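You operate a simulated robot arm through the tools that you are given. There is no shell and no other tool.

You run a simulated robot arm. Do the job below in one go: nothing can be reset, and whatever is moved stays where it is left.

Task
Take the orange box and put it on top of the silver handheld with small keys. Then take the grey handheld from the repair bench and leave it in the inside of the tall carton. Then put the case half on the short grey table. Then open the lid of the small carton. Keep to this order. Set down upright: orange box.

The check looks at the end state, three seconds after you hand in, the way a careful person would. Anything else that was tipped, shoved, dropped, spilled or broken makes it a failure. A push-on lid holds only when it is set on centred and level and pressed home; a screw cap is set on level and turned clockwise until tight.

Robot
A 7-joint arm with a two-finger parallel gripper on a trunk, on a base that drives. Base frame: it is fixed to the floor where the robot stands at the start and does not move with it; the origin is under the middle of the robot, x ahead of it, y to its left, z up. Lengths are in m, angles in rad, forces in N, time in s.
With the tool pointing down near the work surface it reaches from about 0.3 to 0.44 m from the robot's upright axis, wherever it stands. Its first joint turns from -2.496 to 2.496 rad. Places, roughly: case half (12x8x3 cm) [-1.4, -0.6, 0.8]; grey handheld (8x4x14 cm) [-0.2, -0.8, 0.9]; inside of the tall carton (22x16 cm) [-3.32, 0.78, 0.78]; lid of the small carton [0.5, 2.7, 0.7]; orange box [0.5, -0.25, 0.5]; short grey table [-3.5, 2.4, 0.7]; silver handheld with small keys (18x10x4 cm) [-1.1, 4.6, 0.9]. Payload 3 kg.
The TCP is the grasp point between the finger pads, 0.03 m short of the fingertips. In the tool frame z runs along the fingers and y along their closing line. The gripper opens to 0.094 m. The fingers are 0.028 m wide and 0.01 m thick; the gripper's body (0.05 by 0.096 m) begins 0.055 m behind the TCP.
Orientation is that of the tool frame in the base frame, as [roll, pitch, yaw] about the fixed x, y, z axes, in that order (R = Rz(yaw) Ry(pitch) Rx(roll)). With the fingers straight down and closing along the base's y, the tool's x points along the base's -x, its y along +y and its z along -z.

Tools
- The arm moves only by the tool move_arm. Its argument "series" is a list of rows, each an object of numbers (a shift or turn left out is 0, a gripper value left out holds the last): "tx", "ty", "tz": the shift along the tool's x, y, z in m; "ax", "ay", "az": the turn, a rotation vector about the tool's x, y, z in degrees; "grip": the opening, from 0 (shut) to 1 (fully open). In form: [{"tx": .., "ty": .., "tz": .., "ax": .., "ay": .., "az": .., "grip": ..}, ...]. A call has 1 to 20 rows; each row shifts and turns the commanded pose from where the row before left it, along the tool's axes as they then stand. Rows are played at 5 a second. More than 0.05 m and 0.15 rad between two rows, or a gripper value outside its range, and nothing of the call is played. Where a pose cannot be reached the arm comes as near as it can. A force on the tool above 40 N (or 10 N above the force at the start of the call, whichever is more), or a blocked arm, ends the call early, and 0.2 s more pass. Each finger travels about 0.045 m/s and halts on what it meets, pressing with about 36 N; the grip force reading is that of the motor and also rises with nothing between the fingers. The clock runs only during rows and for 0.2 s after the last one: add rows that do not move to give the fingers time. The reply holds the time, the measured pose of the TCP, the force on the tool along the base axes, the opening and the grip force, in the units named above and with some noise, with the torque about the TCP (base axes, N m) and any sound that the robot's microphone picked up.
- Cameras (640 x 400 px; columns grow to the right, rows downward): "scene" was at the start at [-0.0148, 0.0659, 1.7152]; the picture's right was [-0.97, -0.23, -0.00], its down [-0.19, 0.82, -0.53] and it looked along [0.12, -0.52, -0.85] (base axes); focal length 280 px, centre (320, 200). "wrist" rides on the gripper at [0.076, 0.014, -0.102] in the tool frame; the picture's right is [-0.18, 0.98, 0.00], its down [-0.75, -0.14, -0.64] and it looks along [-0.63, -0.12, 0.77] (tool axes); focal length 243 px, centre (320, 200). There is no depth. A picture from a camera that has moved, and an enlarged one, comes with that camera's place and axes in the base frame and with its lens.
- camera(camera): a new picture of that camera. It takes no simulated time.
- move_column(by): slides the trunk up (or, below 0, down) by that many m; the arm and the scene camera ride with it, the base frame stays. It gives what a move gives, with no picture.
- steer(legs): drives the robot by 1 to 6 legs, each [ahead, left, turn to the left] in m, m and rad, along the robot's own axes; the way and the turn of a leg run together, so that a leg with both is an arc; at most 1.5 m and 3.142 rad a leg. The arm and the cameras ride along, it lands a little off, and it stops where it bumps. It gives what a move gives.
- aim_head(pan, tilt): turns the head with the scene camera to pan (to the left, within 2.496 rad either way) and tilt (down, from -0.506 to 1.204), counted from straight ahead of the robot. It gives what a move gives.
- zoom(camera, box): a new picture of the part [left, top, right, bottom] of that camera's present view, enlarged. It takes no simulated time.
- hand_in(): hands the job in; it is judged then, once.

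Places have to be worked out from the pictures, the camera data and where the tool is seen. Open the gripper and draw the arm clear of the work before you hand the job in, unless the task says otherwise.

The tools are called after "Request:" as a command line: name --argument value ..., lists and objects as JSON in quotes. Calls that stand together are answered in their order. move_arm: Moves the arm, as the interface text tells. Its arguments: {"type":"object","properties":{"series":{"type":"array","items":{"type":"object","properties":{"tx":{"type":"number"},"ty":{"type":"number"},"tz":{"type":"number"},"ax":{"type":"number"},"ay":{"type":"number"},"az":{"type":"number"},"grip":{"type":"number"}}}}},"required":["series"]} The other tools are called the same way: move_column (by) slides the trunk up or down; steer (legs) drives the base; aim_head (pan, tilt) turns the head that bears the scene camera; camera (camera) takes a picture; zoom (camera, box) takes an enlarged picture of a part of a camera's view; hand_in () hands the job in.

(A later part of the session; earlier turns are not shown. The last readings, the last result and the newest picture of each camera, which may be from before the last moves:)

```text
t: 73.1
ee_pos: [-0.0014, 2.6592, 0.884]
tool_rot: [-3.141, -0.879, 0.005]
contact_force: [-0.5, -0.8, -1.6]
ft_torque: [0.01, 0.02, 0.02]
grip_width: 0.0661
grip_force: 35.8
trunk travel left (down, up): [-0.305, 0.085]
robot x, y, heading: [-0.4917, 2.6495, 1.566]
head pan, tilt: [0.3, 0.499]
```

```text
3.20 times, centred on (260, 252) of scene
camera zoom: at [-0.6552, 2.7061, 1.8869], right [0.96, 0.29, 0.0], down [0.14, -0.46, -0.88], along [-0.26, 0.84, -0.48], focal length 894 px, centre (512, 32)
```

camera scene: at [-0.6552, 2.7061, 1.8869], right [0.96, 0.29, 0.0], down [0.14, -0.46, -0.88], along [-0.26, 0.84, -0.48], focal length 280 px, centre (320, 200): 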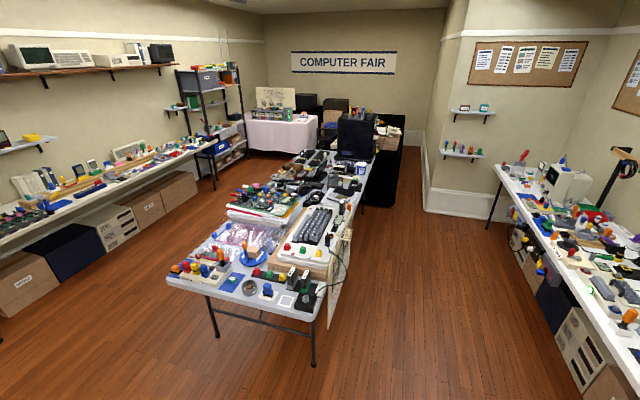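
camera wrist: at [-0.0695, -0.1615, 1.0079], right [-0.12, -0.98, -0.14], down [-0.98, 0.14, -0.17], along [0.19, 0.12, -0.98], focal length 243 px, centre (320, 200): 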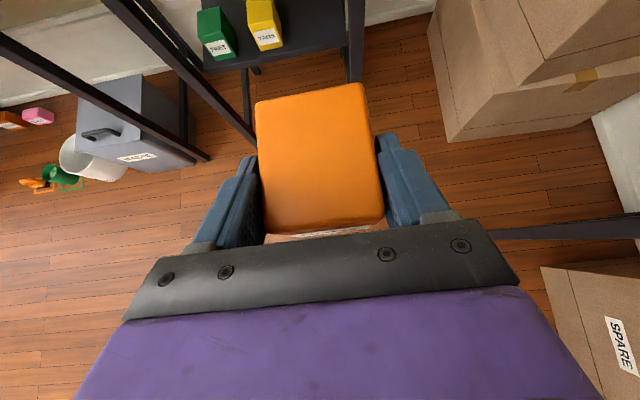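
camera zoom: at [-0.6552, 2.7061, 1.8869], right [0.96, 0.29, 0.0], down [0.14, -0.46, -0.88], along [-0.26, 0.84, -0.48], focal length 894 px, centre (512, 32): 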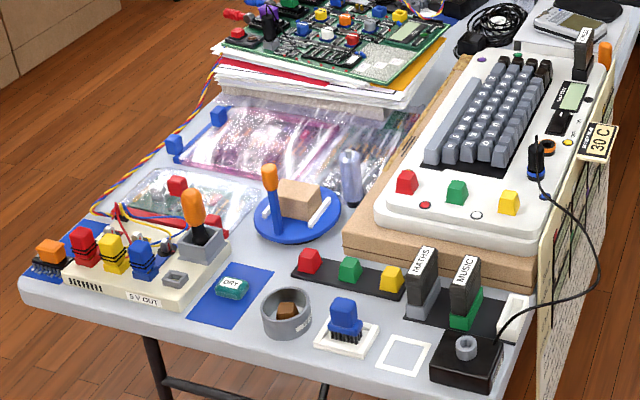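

The silver handheld lies on a white box near the right side of the long table (≈[-1.08, 4.56]). I'll move ahead a bit, turn 180° in open floor so the arm points to −x, then back up alongside the table.

Request:
steer --legs '[[0.2, 0, 0], [0, 0, 3.14]]'

Request:
aim_head --pan -2.0 --tilt 0.6

Request:
camera --camera "scene"

```text
t: 82.0
ee_pos: [-0.9857, 2.8473, 0.8849]
tool_rot: [3.141, -0.879, 3.135]
contact_force: [-0.1, -0.5, -1.6]
ft_torque: [-0.01, -0.04, -0.02]
grip_width: 0.0657
grip_force: 36.2
trunk travel left (down, up): [-0.305, 0.085]
robot x, y, heading: [-0.4895, 2.8512, -1.584]
head pan, tilt: [0.3, 0.499]
```

```text
t: 84.1
ee_pos: [-0.984, 2.8461, 0.8855]
tool_rot: [3.139, -0.881, 3.134]
contact_force: [0.1, -0.5, -2.7]
ft_torque: [0.04, -0.03, 0.02]
grip_width: 0.0661
grip_force: 36.1
trunk travel left (down, up): [-0.305, 0.085]
robot x, y, heading: [-0.4926, 2.8505, -1.582]
head pan, tilt: [-2.0, 0.6]
```

```text
taken
camera scene: at [-0.4378, 2.9153, 1.8775], right [0.43, 0.9, 0.0], down [0.51, -0.24, -0.82], along [-0.74, 0.36, -0.57], focal length 280 px, centre (320, 200)
```

scene: 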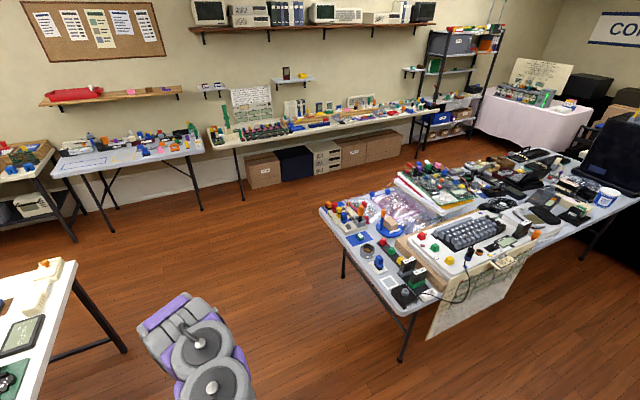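

Shift toward +x to keep the held box off the table, then reverse (+y) to y≈4.58.

Request:
steer --legs '[[0, 0.25, 0], [-1.0, 0, 0], [-0.72, 0, 0]]'

Request:
aim_head --pan -1.57 --tilt 0.8

Request:
camera --camera "scene"

```text
t: 94.3
ee_pos: [-0.7008, 4.567, 0.8851]
tool_rot: [-3.141, -0.882, 3.128]
contact_force: [-0.4, -0.3, -1.0]
ft_torque: [-0.02, -0.04, 0.02]
grip_width: 0.0661
grip_force: 35.6
trunk travel left (down, up): [-0.305, 0.085]
robot x, y, heading: [-0.2081, 4.5667, -1.594]
head pan, tilt: [-2.0, 0.6]
```

```text
t: 95.2
ee_pos: [-0.7005, 4.566, 0.8859]
tool_rot: [3.141, -0.882, 3.129]
contact_force: [0.0, 0.2, -1.4]
ft_torque: [0.01, -0.05, 0.02]
grip_width: 0.0659
grip_force: 36.0
trunk travel left (down, up): [-0.305, 0.085]
robot x, y, heading: [-0.2118, 4.5715, -1.594]
head pan, tilt: [-1.571, 0.799]
```

```text
taken
camera scene: at [-0.1565, 4.5951, 1.8607], right [0.02, 1.0, 0.0], down [0.72, -0.02, -0.7], along [-0.69, 0.02, -0.72], focal length 280 px, centre (320, 200)
```

scene: 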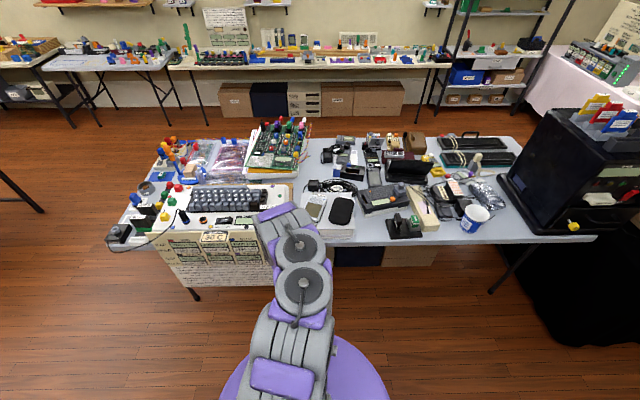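

Request:
zoom --camera "scene" --box '[240, 160, 400, 260]'

Request:
zoom --camera "scene" --box '[290, 185, 370, 245]'

```text
4.00 times, centred on (320, 210) of scene
camera zoom: at [-0.1565, 4.5951, 1.8607], right [0.02, 1.0, 0.0], down [0.72, -0.02, -0.7], along [-0.69, 0.02, -0.72], focal length 1118 px, centre (320, 160)
```

zoom: 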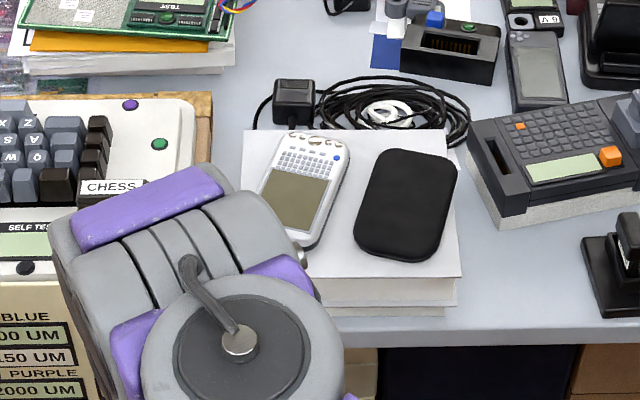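

```text
6.67 times, centred on (330, 215) of scene
camera zoom: at [-0.1565, 4.5951, 1.8607], right [0.02, 1.0, 0.0], down [0.72, -0.02, -0.7], along [-0.69, 0.02, -0.72], focal length 1863 px, centre (253, 100)
```

zoom: 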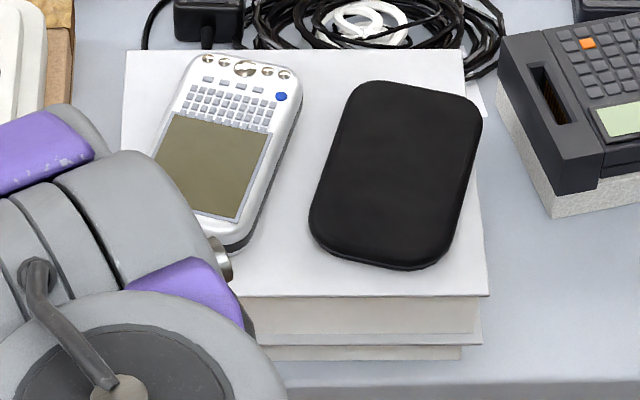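

Triangulating, the handheld's top is at z≈0.872, spanning x −1.15…−0.99, centre ≈(−1.07, 4.592), lying on a stack of books. I'll raise the box 12 cm, then strafe 0.27 m toward the table.

Request:
move_arm --series '[{"tx": 0.0309, "tz": -0.0254}, {"tx": 0.0309, "tz": -0.0254}, {"tx": 0.0309, "tz": -0.0254}, {"tx": 0.0155, "tz": -0.0127}]'

Request:
steer --legs '[[0, -0.27, 0]]'

Request:
camera --camera "scene"

Request:
camera --camera "wrist"

```text
t: 96.2
ee_pos: [-0.7013, 4.5649, 1.0062]
tool_rot: [-3.142, -0.881, 3.127]
contact_force: [0.0, 0.1, -1.7]
ft_torque: [-0.02, -0.02, 0.03]
grip_width: 0.0656
grip_force: 36.4
out of reach, approached as far as the arm can: row 4
trunk travel left (down, up): [-0.305, 0.085]
robot x, y, heading: [-0.2108, 4.5657, -1.597]
head pan, tilt: [-1.571, 0.799]
```

```text
t: 98.1
ee_pos: [-0.9512, 4.5732, 1.0113]
tool_rot: [3.135, -0.885, 3.135]
contact_force: [1.4, 1.5, -4.2]
ft_torque: [-0.02, 0.02, 0.06]
grip_width: 0.0661
grip_force: 36.0
trunk travel left (down, up): [-0.305, 0.085]
robot x, y, heading: [-0.477, 4.5772, -1.599]
head pan, tilt: [-1.571, 0.799]
```

```text
taken
camera scene: at [-0.4095, 4.5997, 1.8602], right [0.02, 1.0, 0.0], down [0.71, -0.02, -0.7], along [-0.7, 0.02, -0.71], focal length 280 px, centre (320, 200)
```

scene: 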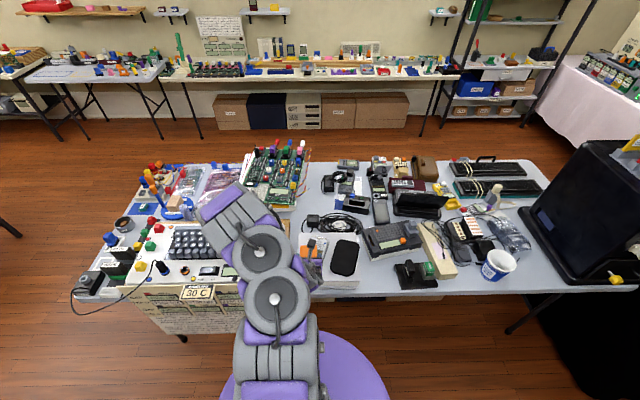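

```text
taken
camera wrist: at [-0.9211, 4.586, 1.1345], right [0.13, 0.98, -0.14], down [0.97, -0.15, -0.18], along [-0.2, -0.11, -0.97], focal length 243 px, centre (320, 200)
```

wrist: 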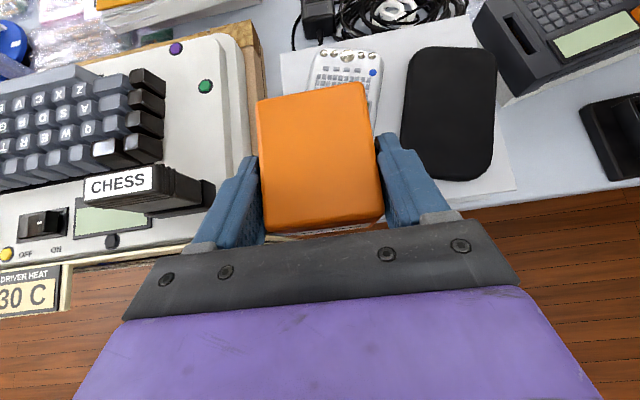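

The handheld's far end is visible in the wrist view, confirming its centre near (−1.06, 4.594). Extend over it while lowering 3 cm, and shift 2 cm laterally.

Request:
move_arm --series '[{"tx": 0.0163, "ty": 0.0067, "tz": 0.0357}, {"tx": 0.0163, "ty": 0.0067, "tz": 0.0357}, {"tx": 0.0163, "ty": 0.0067, "tz": 0.0357}]'

Request:
camera --camera "wrist"

Request:
zoom --camera "scene" --box '[180, 160, 420, 310]'

```text
t: 98.9
ee_pos: [-1.0666, 4.5954, 0.9787]
tool_rot: [3.133, -0.884, 3.139]
contact_force: [0.1, 0.0, -2.2]
ft_torque: [0.02, -0.01, 0.01]
grip_width: 0.0661
grip_force: 35.6
trunk travel left (down, up): [-0.305, 0.085]
robot x, y, heading: [-0.475, 4.5745, -1.591]
head pan, tilt: [-1.571, 0.799]
```

```text
taken
camera wrist: at [-1.037, 4.609, 1.1034], right [0.13, 0.98, -0.14], down [0.97, -0.15, -0.18], along [-0.19, -0.11, -0.97], focal length 243 px, centre (320, 200)
```

wrist: 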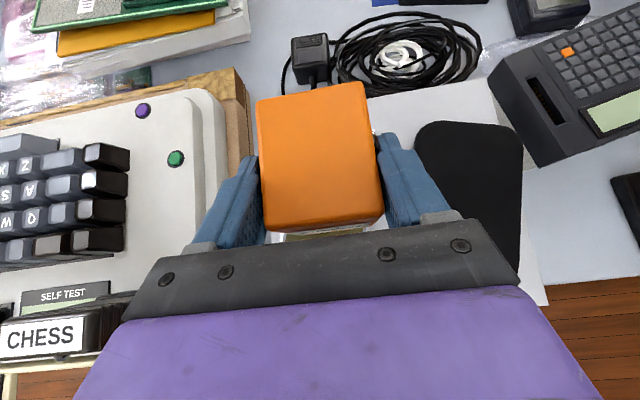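

```text
2.67 times, centred on (300, 235) of scene
camera zoom: at [-0.4229, 4.6025, 1.8607], right [0.02, 1.0, 0.0], down [0.72, -0.02, -0.69], along [-0.69, 0.02, -0.72], focal length 745 px, centre (373, 107)
```

zoom: 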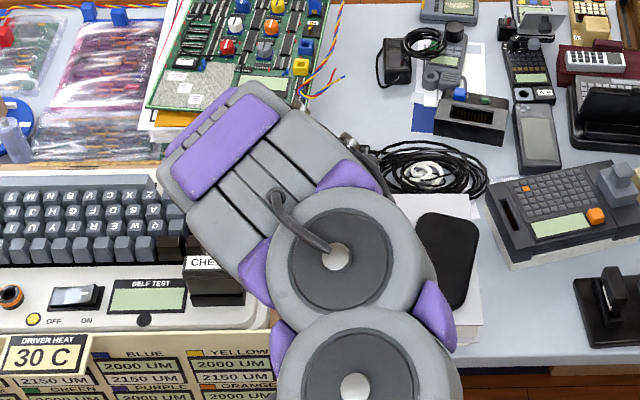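

Positioned over the handheld centre. Descend 4.5 cm then check before the final contact.

Request:
move_arm --series '[{"tx": -0.0174, "tz": 0.0142}, {"tx": -0.0174, "tz": 0.0142}]'

Request:
camera --camera "wrist"

```text
t: 99.5
ee_pos: [-1.0738, 4.5966, 0.936]
tool_rot: [3.134, -0.888, 3.13]
contact_force: [-8.7, 3.0, 25.0]
ft_torque: [0.01, 0.21, -0.01]
grip_width: 0.0658
grip_force: 36.3
trunk travel left (down, up): [-0.305, 0.085]
robot x, y, heading: [-0.4747, 4.5741, -1.597]
head pan, tilt: [-1.571, 0.799]
```

```text
taken
camera wrist: at [-1.0428, 4.6102, 1.0595], right [0.13, 0.98, -0.14], down [0.97, -0.16, -0.18], along [-0.2, -0.11, -0.97], focal length 243 px, centre (320, 200)
```

wrist: 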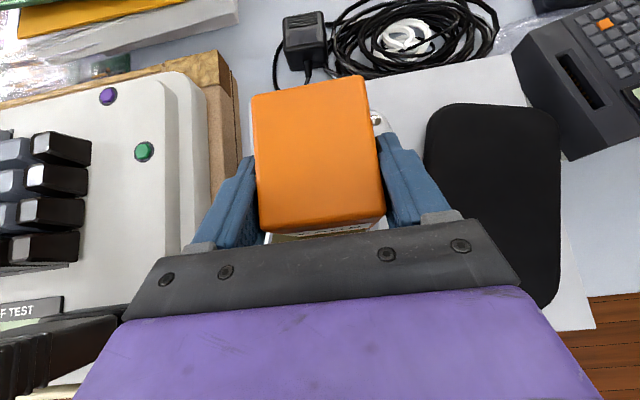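

Contact came earlier than estimated (25 N up at z≈0.936). I'll relieve the force by raising 3 mm and inspect.

Request:
move_arm --series '[{"tx": 0.0031, "tz": -0.0025}]'

Request:
zoom --camera "wrist" --box '[200, 50, 440, 250]'

```text
t: 99.9
ee_pos: [-1.0681, 4.5971, 0.9357]
tool_rot: [3.135, -0.878, 3.133]
contact_force: [-1.9, 0.3, 4.7]
ft_torque: [-0.05, 0.42, -0.07]
grip_width: 0.0662
grip_force: 36.3
trunk travel left (down, up): [-0.305, 0.085]
robot x, y, heading: [-0.4766, 4.573, -1.594]
head pan, tilt: [-1.571, 0.799]
```

```text
2.00 times, centred on (320, 150) of wrist
camera zoom: at [-1.0391, 4.6093, 1.0601], right [0.13, 0.98, -0.14], down [0.97, -0.15, -0.17], along [-0.19, -0.11, -0.98], focal length 485 px, centre (320, 300)
```

zoom: 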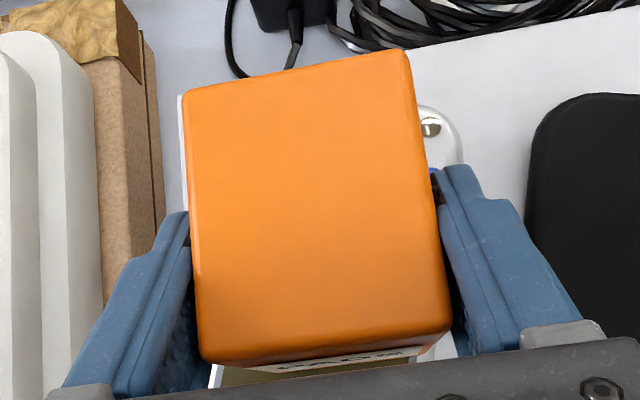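

Force is now ~5 N with the box seated on the handheld. I'll release gradually.

Request:
move_arm --series '[{"grip": 0.72}, {"grip": 0.74}, {"grip": 0.78}, {"grip": 0.85}, {"grip": 0.95}, {"grip": 1.0}, {"grip": 1.0}]'

Request:
zoom --camera "wrist" --box '[200, 50, 440, 250]'

```text
t: 101.5
ee_pos: [-1.0693, 4.5962, 0.9375]
tool_rot: [3.133, -0.882, 3.133]
contact_force: [-0.6, 0.8, 0.6]
ft_torque: [0.02, 0.01, 0.0]
grip_width: 0.0938
grip_force: 0.0
trunk travel left (down, up): [-0.305, 0.085]
robot x, y, heading: [-0.4773, 4.57, -1.591]
head pan, tilt: [-1.571, 0.799]
```

```text
2.00 times, centred on (320, 150) of wrist
camera zoom: at [-1.0396, 4.6092, 1.0612], right [0.13, 0.98, -0.14], down [0.97, -0.15, -0.17], along [-0.19, -0.11, -0.98], focal length 485 px, centre (320, 300)
```

zoom: 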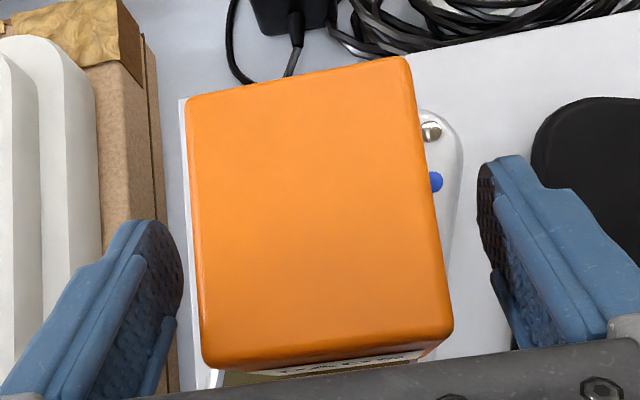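

Box stands freely on the handheld. Retract along the tool axis.

Request:
move_arm --series '[{"tz": -0.03}, {"tz": -0.04}, {"tz": -0.04}]'

Request:
camera --camera "wrist"

```text
t: 102.3
ee_pos: [-0.9821, 4.5945, 1.0091]
tool_rot: [3.13, -0.884, 3.136]
contact_force: [0.2, -1.4, 1.1]
ft_torque: [0.01, 0.02, -0.03]
grip_width: 0.094
grip_force: 0.1
trunk travel left (down, up): [-0.305, 0.085]
robot x, y, heading: [-0.4722, 4.5707, -1.593]
head pan, tilt: [-1.571, 0.799]
```

```text
taken
camera wrist: at [-0.952, 4.6067, 1.1333], right [0.13, 0.98, -0.14], down [0.97, -0.15, -0.18], along [-0.19, -0.11, -0.97], focal length 243 px, centre (320, 200)
```

wrist: 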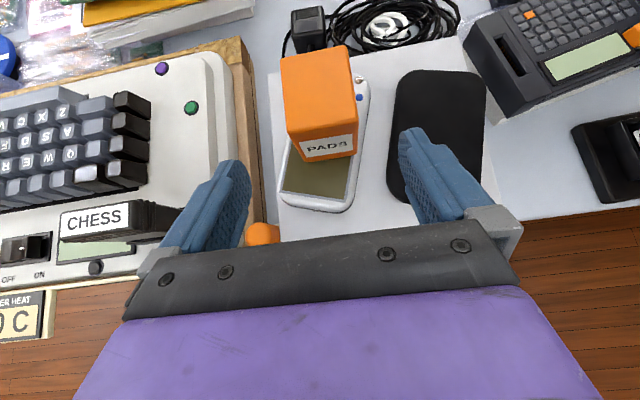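

Box sits on the handheld. Back away in +x, then check with the scene camera.

Request:
steer --legs '[[0, 0.28, 0]]'

Request:
camera --camera "scene"

Request:
zoom --camera "scene" --box '[240, 160, 400, 260]'

```text
t: 104.2
ee_pos: [-0.7213, 4.5887, 1.0021]
tool_rot: [3.136, -0.872, 3.13]
contact_force: [0.9, 1.0, 2.2]
ft_torque: [-0.02, -0.03, 0.01]
grip_width: 0.094
grip_force: 0.2
trunk travel left (down, up): [-0.305, 0.085]
robot x, y, heading: [-0.2006, 4.5669, -1.59]
head pan, tilt: [-1.571, 0.799]
```

```text
taken
camera scene: at [-0.164, 4.5955, 1.861], right [0.02, 1.0, 0.0], down [0.73, -0.02, -0.69], along [-0.69, 0.02, -0.73], focal length 280 px, centre (320, 200)
```

scene: 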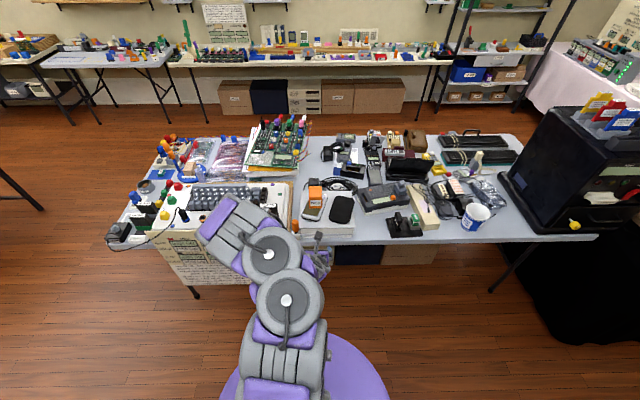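

```text
4.00 times, centred on (320, 210) of scene
camera zoom: at [-0.164, 4.5955, 1.861], right [0.02, 1.0, 0.0], down [0.73, -0.02, -0.69], along [-0.69, 0.02, -0.73], focal length 1118 px, centre (320, 160)
```

zoom: 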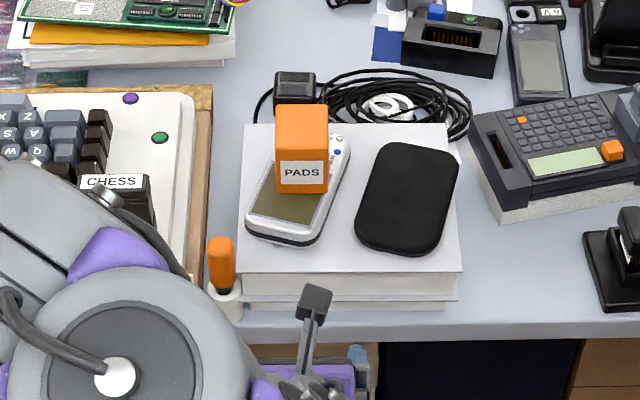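

The orange box is upright on the silver handheld, everything else intact. Now drive back down the aisle to the repair bench for the grey handheld.

Request:
steer --legs '[[1.5, 0, 0], [1.5, 0, 0], [1.15, 0, 0]]'

Request:
aim_head --pan 0.0 --tilt 0.75

Request:
camera --camera "scene"

```text
t: 124.2
ee_pos: [-0.7822, 0.4168, 1.0091]
tool_rot: [3.135, -0.882, -3.135]
contact_force: [-0.5, 0.2, 0.0]
ft_torque: [-0.02, 0.02, 0.01]
grip_width: 0.0941
grip_force: 0.0
trunk travel left (down, up): [-0.305, 0.085]
robot x, y, heading: [-0.2764, 0.4042, -1.575]
head pan, tilt: [-1.571, 0.799]
```

```text
t: 125.8
ee_pos: [-0.782, 0.4171, 1.0088]
tool_rot: [3.135, -0.884, -3.136]
contact_force: [0.8, 1.4, 0.1]
ft_torque: [0.0, -0.02, 0.03]
grip_width: 0.0938
grip_force: 0.1
trunk travel left (down, up): [-0.305, 0.085]
robot x, y, heading: [-0.2728, 0.4039, -1.572]
head pan, tilt: [0.0, 0.75]
```

```text
taken
camera scene: at [-0.1378, 0.3498, 1.8648], right [-1.0, 0.01, 0.0], down [0.01, 0.68, -0.73], along [0.0, -0.73, -0.68], focal length 280 px, centre (320, 200)
```

scene: 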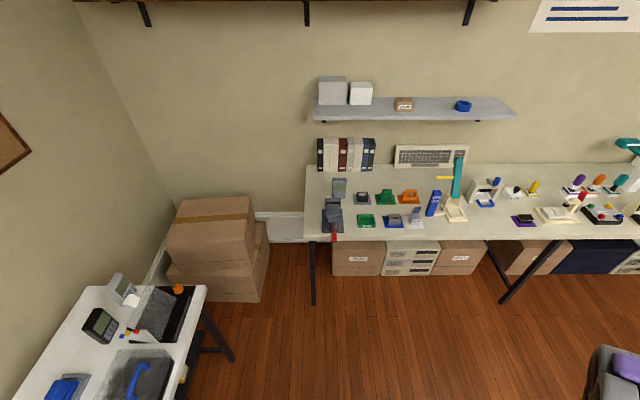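

Request:
zoom --camera "scene" --box '[300, 165, 380, 245]'

Request:
zoom --camera "scene" --box '[300, 130, 540, 250]'

```text
5.00 times, centred on (340, 205) of scene
camera zoom: at [-0.1378, 0.3498, 1.8648], right [-1.0, 0.01, 0.0], down [0.01, 0.68, -0.73], along [0.0, -0.73, -0.68], focal length 1397 px, centre (220, 175)
```

zoom: 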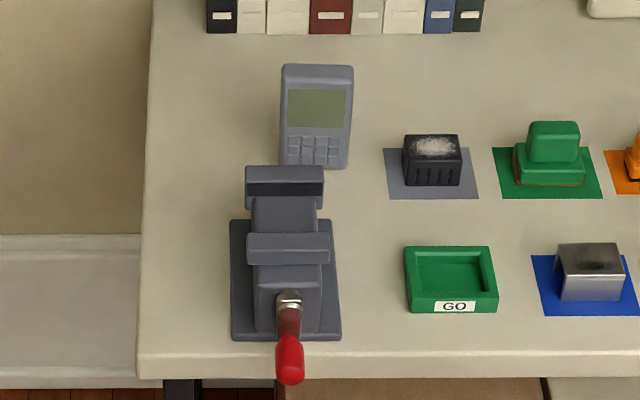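

```text
2.67 times, centred on (420, 190) of scene
camera zoom: at [-0.1378, 0.3498, 1.8648], right [-1.0, 0.01, 0.0], down [0.01, 0.68, -0.73], along [0.0, -0.73, -0.68], focal length 745 px, centre (53, 227)
```

zoom: 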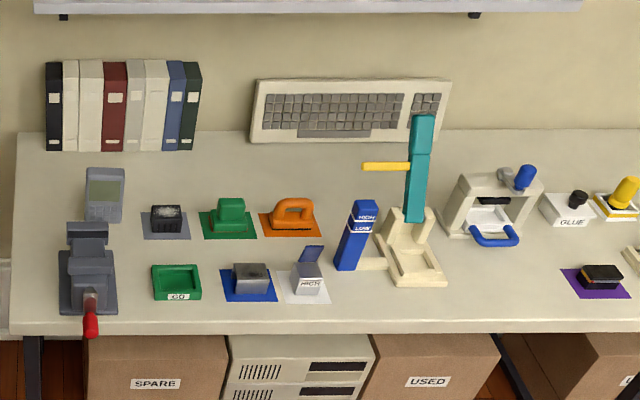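

The grey handheld stands just behind the grey vise. I'll turn left 90° so the arm points to −y, then look again for triangulation.

Request:
steer --legs '[[0, 0, 1.572], [0, -0.25, 0]]'

Request:
aim_head --pan -1.57 --tilt 0.8

Request:
camera --camera "scene"

```text
t: 131.5
ee_pos: [-0.283, -0.3411, 1.0114]
tool_rot: [3.134, -0.89, -1.557]
contact_force: [-0.5, -0.3, -1.4]
ft_torque: [-0.03, 0.04, -0.03]
grip_width: 0.094
grip_force: 0.1
trunk travel left (down, up): [-0.305, 0.085]
robot x, y, heading: [-0.2745, 0.1639, 0.001]
head pan, tilt: [0.0, 0.75]
```

```text
t: 133.1
ee_pos: [-0.2821, -0.3416, 1.0126]
tool_rot: [3.132, -0.888, -1.556]
contact_force: [-0.8, -0.1, -1.5]
ft_torque: [-0.01, 0.01, 0.05]
grip_width: 0.0939
grip_force: 0.1
trunk travel left (down, up): [-0.305, 0.085]
robot x, y, heading: [-0.2752, 0.1616, -0.0]
head pan, tilt: [-1.571, 0.799]
```

```text
taken
camera scene: at [-0.3022, 0.2115, 1.8607], right [-1.0, 0.0, 0.0], down [0.0, 0.72, -0.69], along [0.0, -0.69, -0.72], focal length 280 px, centre (320, 200)
```

scene: 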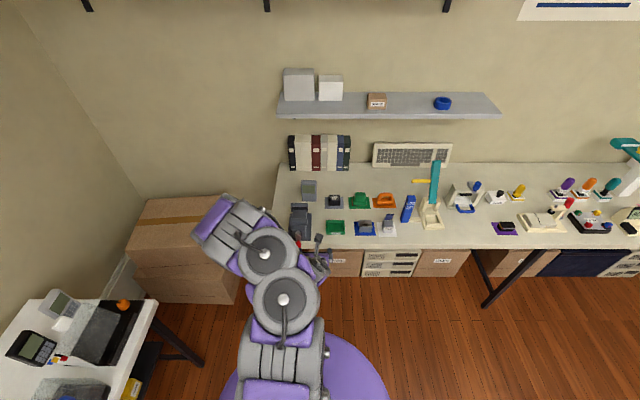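

Request:
zoom --camera "scene" --box '[270, 165, 350, 245]'

Request:
camera --camera "wrist"

```text
5.00 times, centred on (310, 205) of scene
camera zoom: at [-0.3022, 0.2115, 1.8607], right [-1.0, 0.0, 0.0], down [0.0, 0.72, -0.69], along [0.0, -0.69, -0.72], focal length 1397 px, centre (370, 175)
```

zoom: 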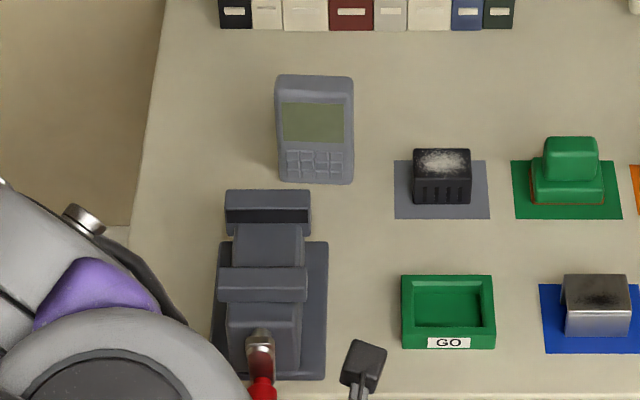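

```text
taken
camera wrist: at [-0.2978, -0.3106, 1.1358], right [-0.98, 0.11, -0.14], down [0.13, 0.97, -0.18], along [0.11, -0.2, -0.97], focal length 243 px, centre (320, 200)
```

wrist: 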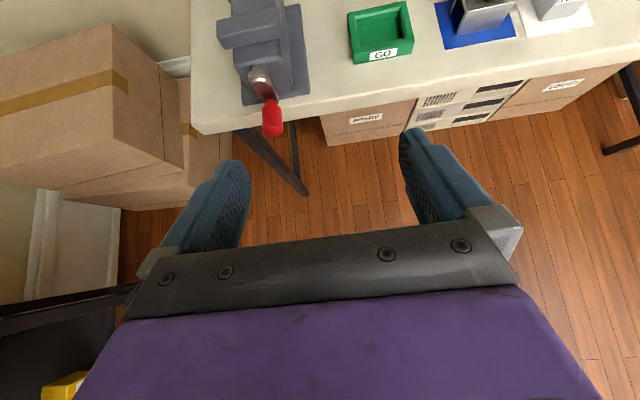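

Bench top z≈0.797. The grey handheld: centre ≈(−0.243, −0.83), top ≈0.93, with ~7 cm clearance to the vise jaw. I'll put the tool pointing straight down and closing along y (its thickness).

Request:
move_arm --series '[{"ay": -8.48}, {"ay": -8.48}, {"ay": -8.48}, {"ay": -8.48}, {"ay": -8.48}, {"ay": -8.48}, {"az": 8.2}, {"az": 8.2}, {"az": 8.2}, {"az": 8.2}, {"az": 8.2}, {"az": 8.2}, {"az": 8.2}, {"az": 8.2}, {"az": 8.2}, {"az": 8.2}, {"az": 8.0}]'

```text
t: 136.7
ee_pos: [-0.2792, -0.3418, 1.0125]
tool_rot: [-3.14, -0.006, -3.136]
contact_force: [0.3, 0.8, -0.3]
ft_torque: [0.0, 0.01, -0.03]
grip_width: 0.0942
grip_force: 0.1
out of reach, approached as far as the arm can: row 5
trunk travel left (down, up): [-0.305, 0.085]
robot x, y, heading: [-0.2792, 0.1578, 0.0]
head pan, tilt: [-1.571, 0.799]
```

Tool is down, closing along y. For more horizontal reach I'll lower the trunk 0.13 m and raise the arm to compensate while still in free space.

Request:
move_column --by -0.13

Request:
move_arm --series '[{"tz": -0.045}, {"tz": -0.045}, {"tz": -0.045}, {"tx": -0.036}]'

Request:
steer --legs '[[0, -0.36, 0]]'

Request:
camera --camera "wrist"

Request:
camera --camera "scene"

```text
t: 138.3
ee_pos: [-0.2795, -0.3423, 0.8827]
tool_rot: [-3.139, -0.006, -3.134]
contact_force: [-0.2, -0.8, -0.4]
ft_torque: [0.02, -0.02, 0.0]
grip_width: 0.0939
grip_force: 0.0
trunk travel left (down, up): [-0.175, 0.215]
robot x, y, heading: [-0.2699, 0.1595, -0.002]
head pan, tilt: [-1.571, 0.799]
```

```text
t: 139.3
ee_pos: [-0.2418, -0.3414, 1.0181]
tool_rot: [-3.14, -0.003, -3.133]
contact_force: [-0.1, -0.8, -0.3]
ft_torque: [0.0, 0.02, 0.01]
grip_width: 0.0942
grip_force: 0.0
trunk travel left (down, up): [-0.175, 0.215]
robot x, y, heading: [-0.2767, 0.1581, 0.0]
head pan, tilt: [-1.571, 0.799]
```

```text
t: 141.6
ee_pos: [-0.2447, -0.701, 1.0194]
tool_rot: [-3.137, -0.005, -3.135]
contact_force: [0.9, 0.2, -0.4]
ft_torque: [0.04, -0.01, 0.01]
grip_width: 0.0939
grip_force: 0.1
trunk travel left (down, up): [-0.175, 0.215]
robot x, y, heading: [-0.2752, -0.2009, 0.001]
head pan, tilt: [-1.571, 0.799]
```

```text
taken
camera wrist: at [-0.3209, -0.6872, 1.1221], right [0.18, 0.98, -0.01], down [0.76, -0.13, 0.64], along [0.63, -0.12, -0.77], focal length 243 px, centre (320, 200)
```

wrist: 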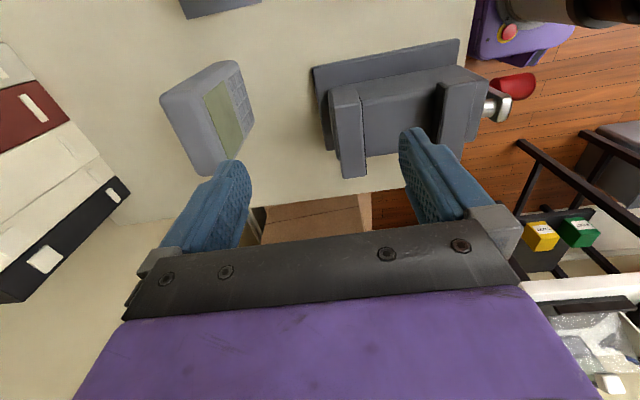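

```text
taken
camera scene: at [-0.3033, -0.1402, 1.7303], right [-1.0, 0.0, 0.0], down [0.0, 0.72, -0.7], along [0.0, -0.7, -0.72], focal length 280 px, centre (320, 200)
```

scene: 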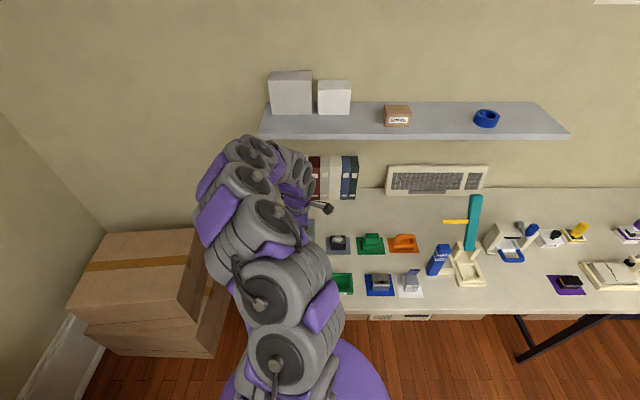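

Request:
zoom --camera "wrist" --box '[130, 30, 290, 190]'

```text
2.50 times, centred on (210, 110) of wrist
camera zoom: at [-0.3209, -0.6872, 1.1221], right [0.18, 0.98, -0.01], down [0.76, -0.13, 0.64], along [0.63, -0.12, -0.77], focal length 606 px, centre (595, 425)
```

zoom: 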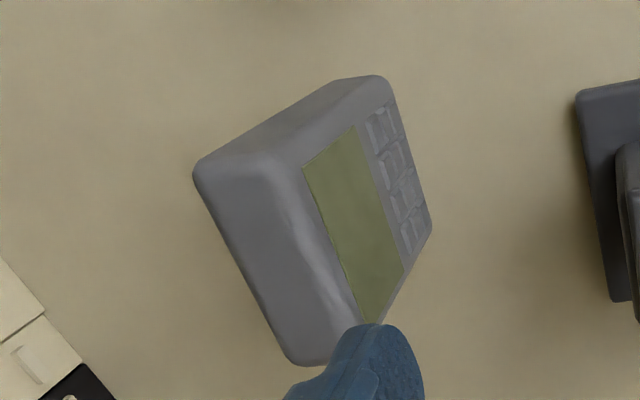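

Wrist view puts the handheld at x −0.286…−0.214, y about −0.82…−0.79 (upright). Move over it at safe height (y→−0.81) and look again.

Request:
move_arm --series '[{"ty": -0.037}, {"ty": -0.037}, {"ty": -0.036, "tx": 0.004}]'

Request:
camera --camera "wrist"

Request:
camera --camera "scene"

```text
t: 142.4
ee_pos: [-0.2489, -0.8157, 1.0196]
tool_rot: [-3.138, -0.007, -3.136]
contact_force: [0.4, 0.2, -0.1]
ft_torque: [0.0, -0.03, -0.03]
grip_width: 0.094
grip_force: 0.1
trunk travel left (down, up): [-0.175, 0.215]
robot x, y, heading: [-0.2743, -0.2036, 0.002]
head pan, tilt: [-1.571, 0.799]
```

```text
taken
camera wrist: at [-0.3259, -0.8013, 1.1213], right [0.18, 0.98, 0.0], down [0.76, -0.14, 0.64], along [0.63, -0.12, -0.77], focal length 243 px, centre (320, 200)
```

wrist: 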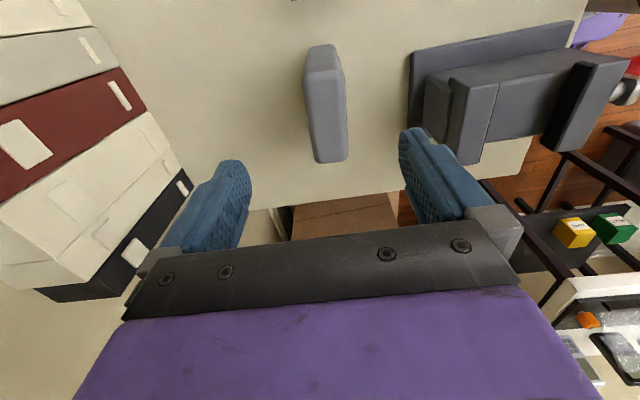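

```text
taken
camera scene: at [-0.3044, -0.1483, 1.7306], right [-1.0, 0.0, 0.0], down [0.0, 0.72, -0.69], along [0.0, -0.69, -0.72], focal length 280 px, centre (320, 200)
```

scene: 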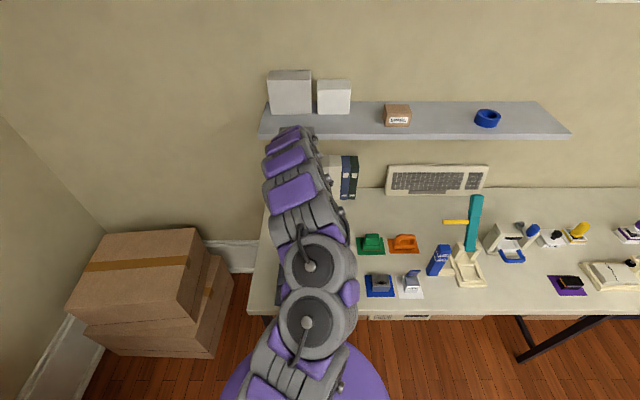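

Handheld centre from the wrist view is (−0.246, −0.811), nearly centred between the fingers. Nudge and descend to z≈0.903.

Request:
move_arm --series '[{"ty": 0.005, "tx": -0.003, "tz": 0.03}, {"tz": 0.03}, {"tz": 0.03}, {"tz": 0.026}]'

Request:
camera --camera "wrist"

```text
t: 143.4
ee_pos: [-0.2447, -0.8108, 0.9016]
tool_rot: [-3.14, -0.005, -3.136]
contact_force: [-0.4, -0.8, -0.1]
ft_torque: [0.05, -0.01, 0.01]
grip_width: 0.0941
grip_force: 0.1
trunk travel left (down, up): [-0.175, 0.215]
robot x, y, heading: [-0.2753, -0.2016, -0.001]
head pan, tilt: [-1.571, 0.799]
```

```text
taken
camera wrist: at [-0.3213, -0.7965, 1.0043], right [0.18, 0.98, 0.0], down [0.76, -0.13, 0.64], along [0.63, -0.12, -0.77], focal length 243 px, centre (320, 200)
```

wrist: 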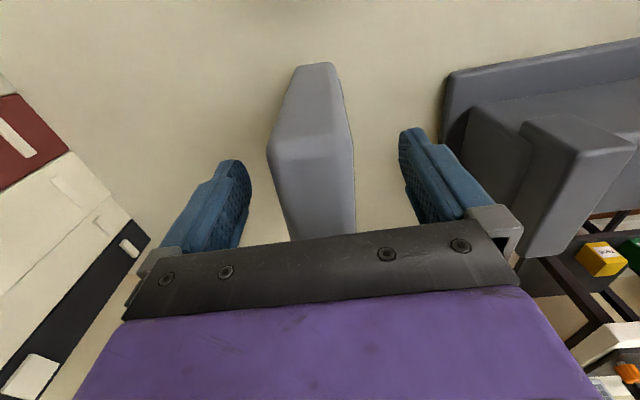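

The handheld is centred between the fingers. Close the gripper.

Request:
move_arm --series '[{"grip": 0.6}, {"grip": 0.4}, {"grip": 0.0}, {"grip": 0.0}, {"grip": 0.0}, {"grip": 0.0}]'

Request:
camera --camera "wrist"

```text
t: 144.8
ee_pos: [-0.2452, -0.8102, 0.9033]
tool_rot: [-3.138, -0.006, -3.135]
contact_force: [0.9, 1.0, 1.2]
ft_torque: [0.04, 0.01, -0.03]
grip_width: 0.0362
grip_force: 35.9
trunk travel left (down, up): [-0.175, 0.215]
robot x, y, heading: [-0.2713, -0.2015, -0.0]
head pan, tilt: [-1.571, 0.799]
```

```text
taken
camera wrist: at [-0.3214, -0.7956, 1.0052], right [0.18, 0.98, 0.0], down [0.76, -0.13, 0.64], along [0.63, -0.12, -0.77], focal length 243 px, centre (320, 200)
```

wrist: 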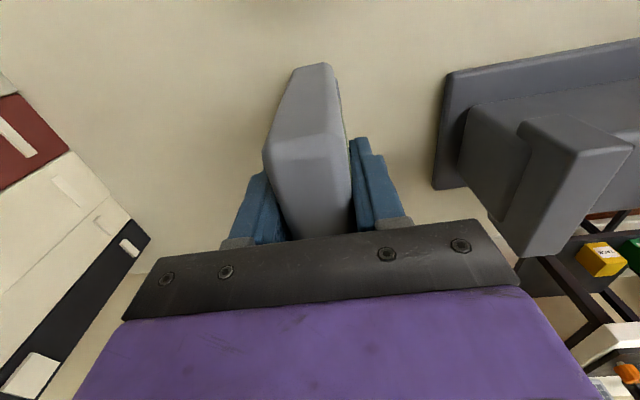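

Gripped at 36 mm. Lift straight up 12 cm and check.

Request:
move_arm --series '[{"tz": -0.03}, {"tz": -0.03}, {"tz": -0.03}, {"tz": -0.03}]'

Request:
camera --camera "wrist"

```text
t: 145.8
ee_pos: [-0.2437, -0.8081, 1.0217]
tool_rot: [-3.141, -0.007, -3.134]
contact_force: [-0.1, -0.6, -1.3]
ft_torque: [0.03, -0.01, 0.02]
grip_width: 0.0359
grip_force: 36.0
trunk travel left (down, up): [-0.175, 0.215]
robot x, y, heading: [-0.276, -0.2019, -0.001]
head pan, tilt: [-1.571, 0.799]
```

```text
taken
camera wrist: at [-0.3206, -0.7946, 1.1253], right [0.18, 0.98, 0.0], down [0.76, -0.13, 0.64], along [0.63, -0.11, -0.77], focal length 243 px, centre (320, 200)
```

wrist: 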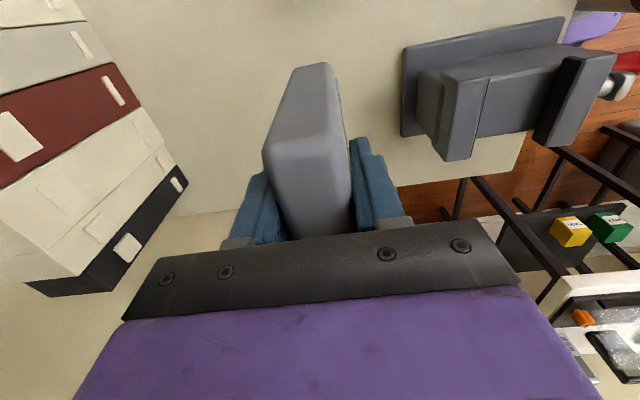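

Lifted cleanly. Raise the trunk for clearance, back off from the bench, and turn right so the arm leads toward −x.

Request:
move_column --by 0.1

Request:
steer --legs '[[0, 0.6, 0], [0, 0, -1.57], [0, -1.2, 0]]'

Request:
aim_head --pan -1.57 --tilt 0.5

Request:
camera --camera "scene"

Request:
camera --camera "wrist"

```text
t: 147.2
ee_pos: [-0.244, -0.809, 1.1226]
tool_rot: [-3.141, -0.005, -3.134]
contact_force: [0.0, 0.7, -2.4]
ft_torque: [-0.03, -0.01, 0.01]
grip_width: 0.0361
grip_force: 35.7
trunk travel left (down, up): [-0.275, 0.115]
robot x, y, heading: [-0.2741, -0.1991, -0.004]
head pan, tilt: [-1.571, 0.799]
```

```text
t: 160.0
ee_pos: [-2.0756, 0.3647, 1.1235]
tool_rot: [-3.137, -0.005, 1.582]
contact_force: [-0.6, -0.5, -2.2]
ft_torque: [0.03, -0.02, 0.0]
grip_width: 0.036
grip_force: 35.9
trunk travel left (down, up): [-0.275, 0.115]
robot x, y, heading: [-1.4682, 0.3967, -1.567]
head pan, tilt: [-1.571, 0.799]
```

```text
t: 160.8
ee_pos: [-2.0736, 0.3646, 1.1248]
tool_rot: [-3.137, -0.006, 1.583]
contact_force: [-0.1, 0.5, -2.4]
ft_torque: [0.03, 0.01, -0.04]
grip_width: 0.036
grip_force: 36.1
trunk travel left (down, up): [-0.275, 0.115]
robot x, y, heading: [-1.4681, 0.3966, -1.569]
head pan, tilt: [-1.571, 0.499]
```

```text
taken
camera scene: at [-1.4282, 0.4271, 1.8565], right [0.0, 1.0, 0.0], down [0.48, 0.0, -0.88], along [-0.88, 0.0, -0.48], focal length 280 px, centre (320, 200)
```

scene: 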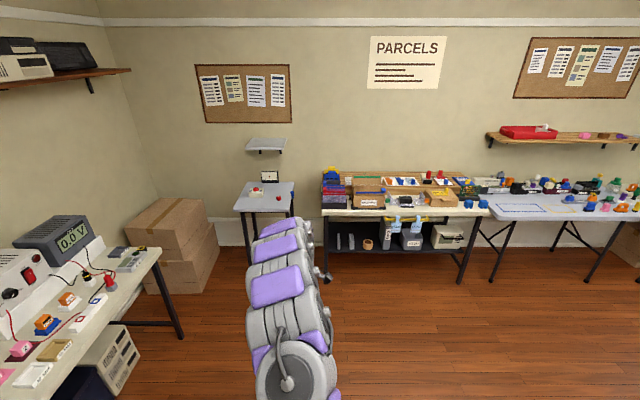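

```text
taken
camera wrist: at [-2.0609, 0.4416, 1.2273], right [0.99, -0.17, -0.01], down [-0.13, -0.76, 0.64], along [-0.11, -0.63, -0.77], focal length 243 px, centre (320, 200)
```

wrist: 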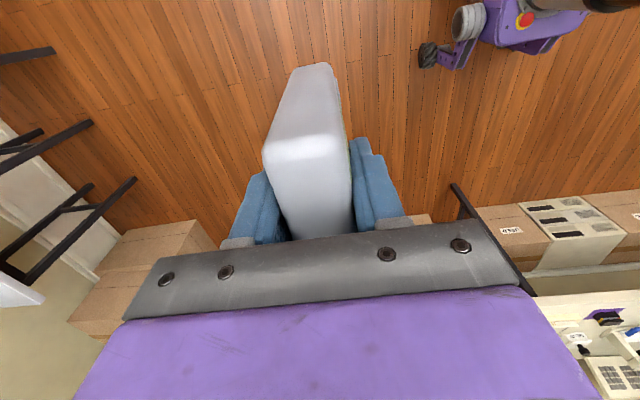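

Request:
zoom --camera "scene" --box '[310, 155, 500, 285]'

Request:
zoom --camera "scene" --box '[220, 130, 330, 260]'

```text
3.08 times, centred on (405, 220) of scene
camera zoom: at [-1.4282, 0.4271, 1.8565], right [0.0, 1.0, 0.0], down [0.48, 0.0, -0.88], along [-0.88, 0.0, -0.48], focal length 860 px, centre (58, 138)
```

zoom: 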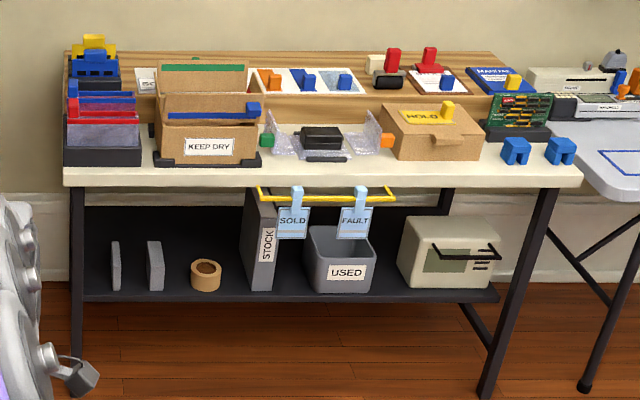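

```text
3.08 times, centred on (275, 195) of scene
camera zoom: at [-1.4282, 0.4271, 1.8565], right [0.0, 1.0, 0.0], down [0.48, 0.0, -0.88], along [-0.88, 0.0, -0.48], focal length 860 px, centre (458, 215)
```

zoom: 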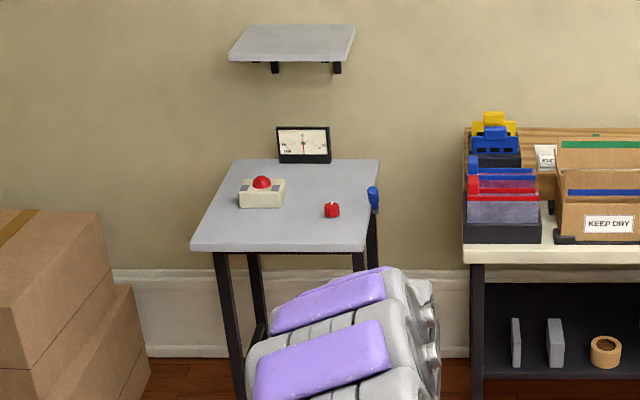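

The "KEEP DRY" open carton on the parcels table matches the tall carton. I'll drive closer and look down into it.

Request:
steer --legs '[[0, -0.85, 0], [-0.35, 0, 0]]'

Request:
aim_head --pan -1.57 --tilt 0.75

Request:
camera --camera "scene"

Request:
zoom --camera "scene" --box '[240, 120, 440, 260]'

```text
t: 167.2
ee_pos: [-2.9183, 0.7165, 1.1257]
tool_rot: [-3.136, -0.004, 1.579]
contact_force: [0.2, -0.1, -1.3]
ft_torque: [0.01, -0.04, 0.0]
grip_width: 0.0357
grip_force: 36.4
trunk travel left (down, up): [-0.275, 0.115]
robot x, y, heading: [-2.3195, 0.7421, -1.575]
head pan, tilt: [-1.571, 0.499]
```

```text
t: 168.0
ee_pos: [-2.9158, 0.7148, 1.1261]
tool_rot: [-3.137, -0.005, 1.578]
contact_force: [0.0, 0.3, -2.9]
ft_torque: [0.05, -0.02, -0.01]
grip_width: 0.036
grip_force: 36.7
trunk travel left (down, up): [-0.275, 0.115]
robot x, y, heading: [-2.3184, 0.7457, -1.576]
head pan, tilt: [-1.571, 0.75]
```

```text
taken
camera scene: at [-2.2602, 0.773, 1.8345], right [0.0, 1.0, 0.0], down [0.68, 0.0, -0.73], along [-0.73, 0.0, -0.68], focal length 280 px, centre (320, 200)
```

scene: 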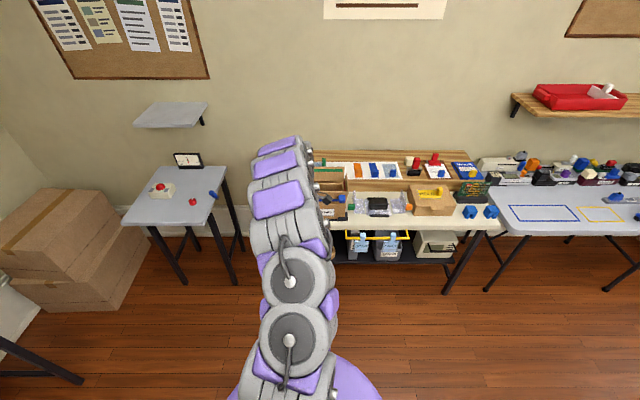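

```text
2.86 times, centred on (340, 190) of scene
camera zoom: at [-2.2602, 0.773, 1.8345], right [0.0, 1.0, 0.0], down [0.68, 0.0, -0.73], along [-0.73, 0.0, -0.68], focal length 798 px, centre (263, 229)
```

zoom: 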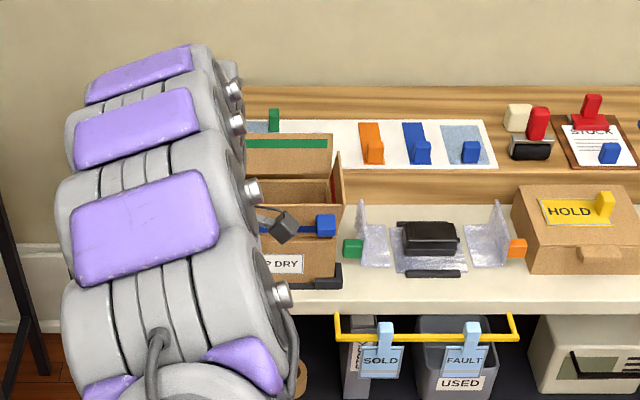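

The arm blocks the carton; shift the robot in +y to see it from the side.

Request:
steer --legs '[[-0.4, 0, 0]]'

Request:
aim_head --pan -1.25 --tilt 0.75

Request:
zoom --camera "scene" --box '[200, 80, 440, 260]'

```text
t: 170.5
ee_pos: [-2.9156, 1.1136, 1.1274]
tool_rot: [-3.134, -0.006, 1.58]
contact_force: [0.0, 0.3, -1.6]
ft_torque: [0.01, -0.03, 0.04]
grip_width: 0.0361
grip_force: 36.4
trunk travel left (down, up): [-0.275, 0.115]
robot x, y, heading: [-2.3176, 1.1368, -1.572]
head pan, tilt: [-1.571, 0.75]
```

```text
t: 171.3
ee_pos: [-2.9142, 1.1133, 1.1273]
tool_rot: [-3.134, -0.004, 1.58]
contact_force: [0.1, -0.3, -1.4]
ft_torque: [-0.02, -0.01, 0.03]
grip_width: 0.0361
grip_force: 36.3
trunk travel left (down, up): [-0.275, 0.115]
robot x, y, heading: [-2.3151, 1.1434, -1.566]
head pan, tilt: [-1.25, 0.75]
```

```text
2.22 times, centred on (320, 170) of scene
camera zoom: at [-2.262, 1.1458, 1.8347], right [-0.31, 0.95, 0.0], down [0.65, 0.21, -0.73], along [-0.69, -0.23, -0.68], focal length 621 px, centre (320, 267)
```

zoom: 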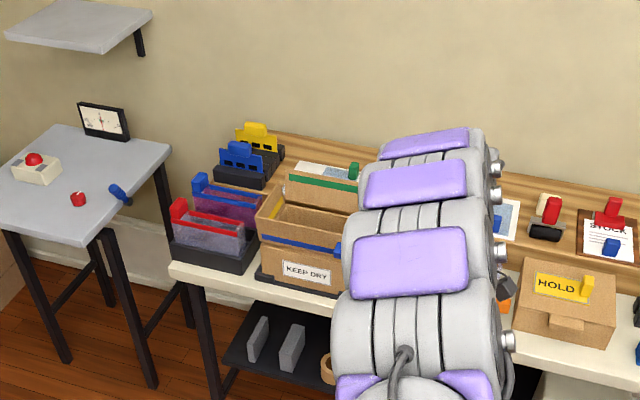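

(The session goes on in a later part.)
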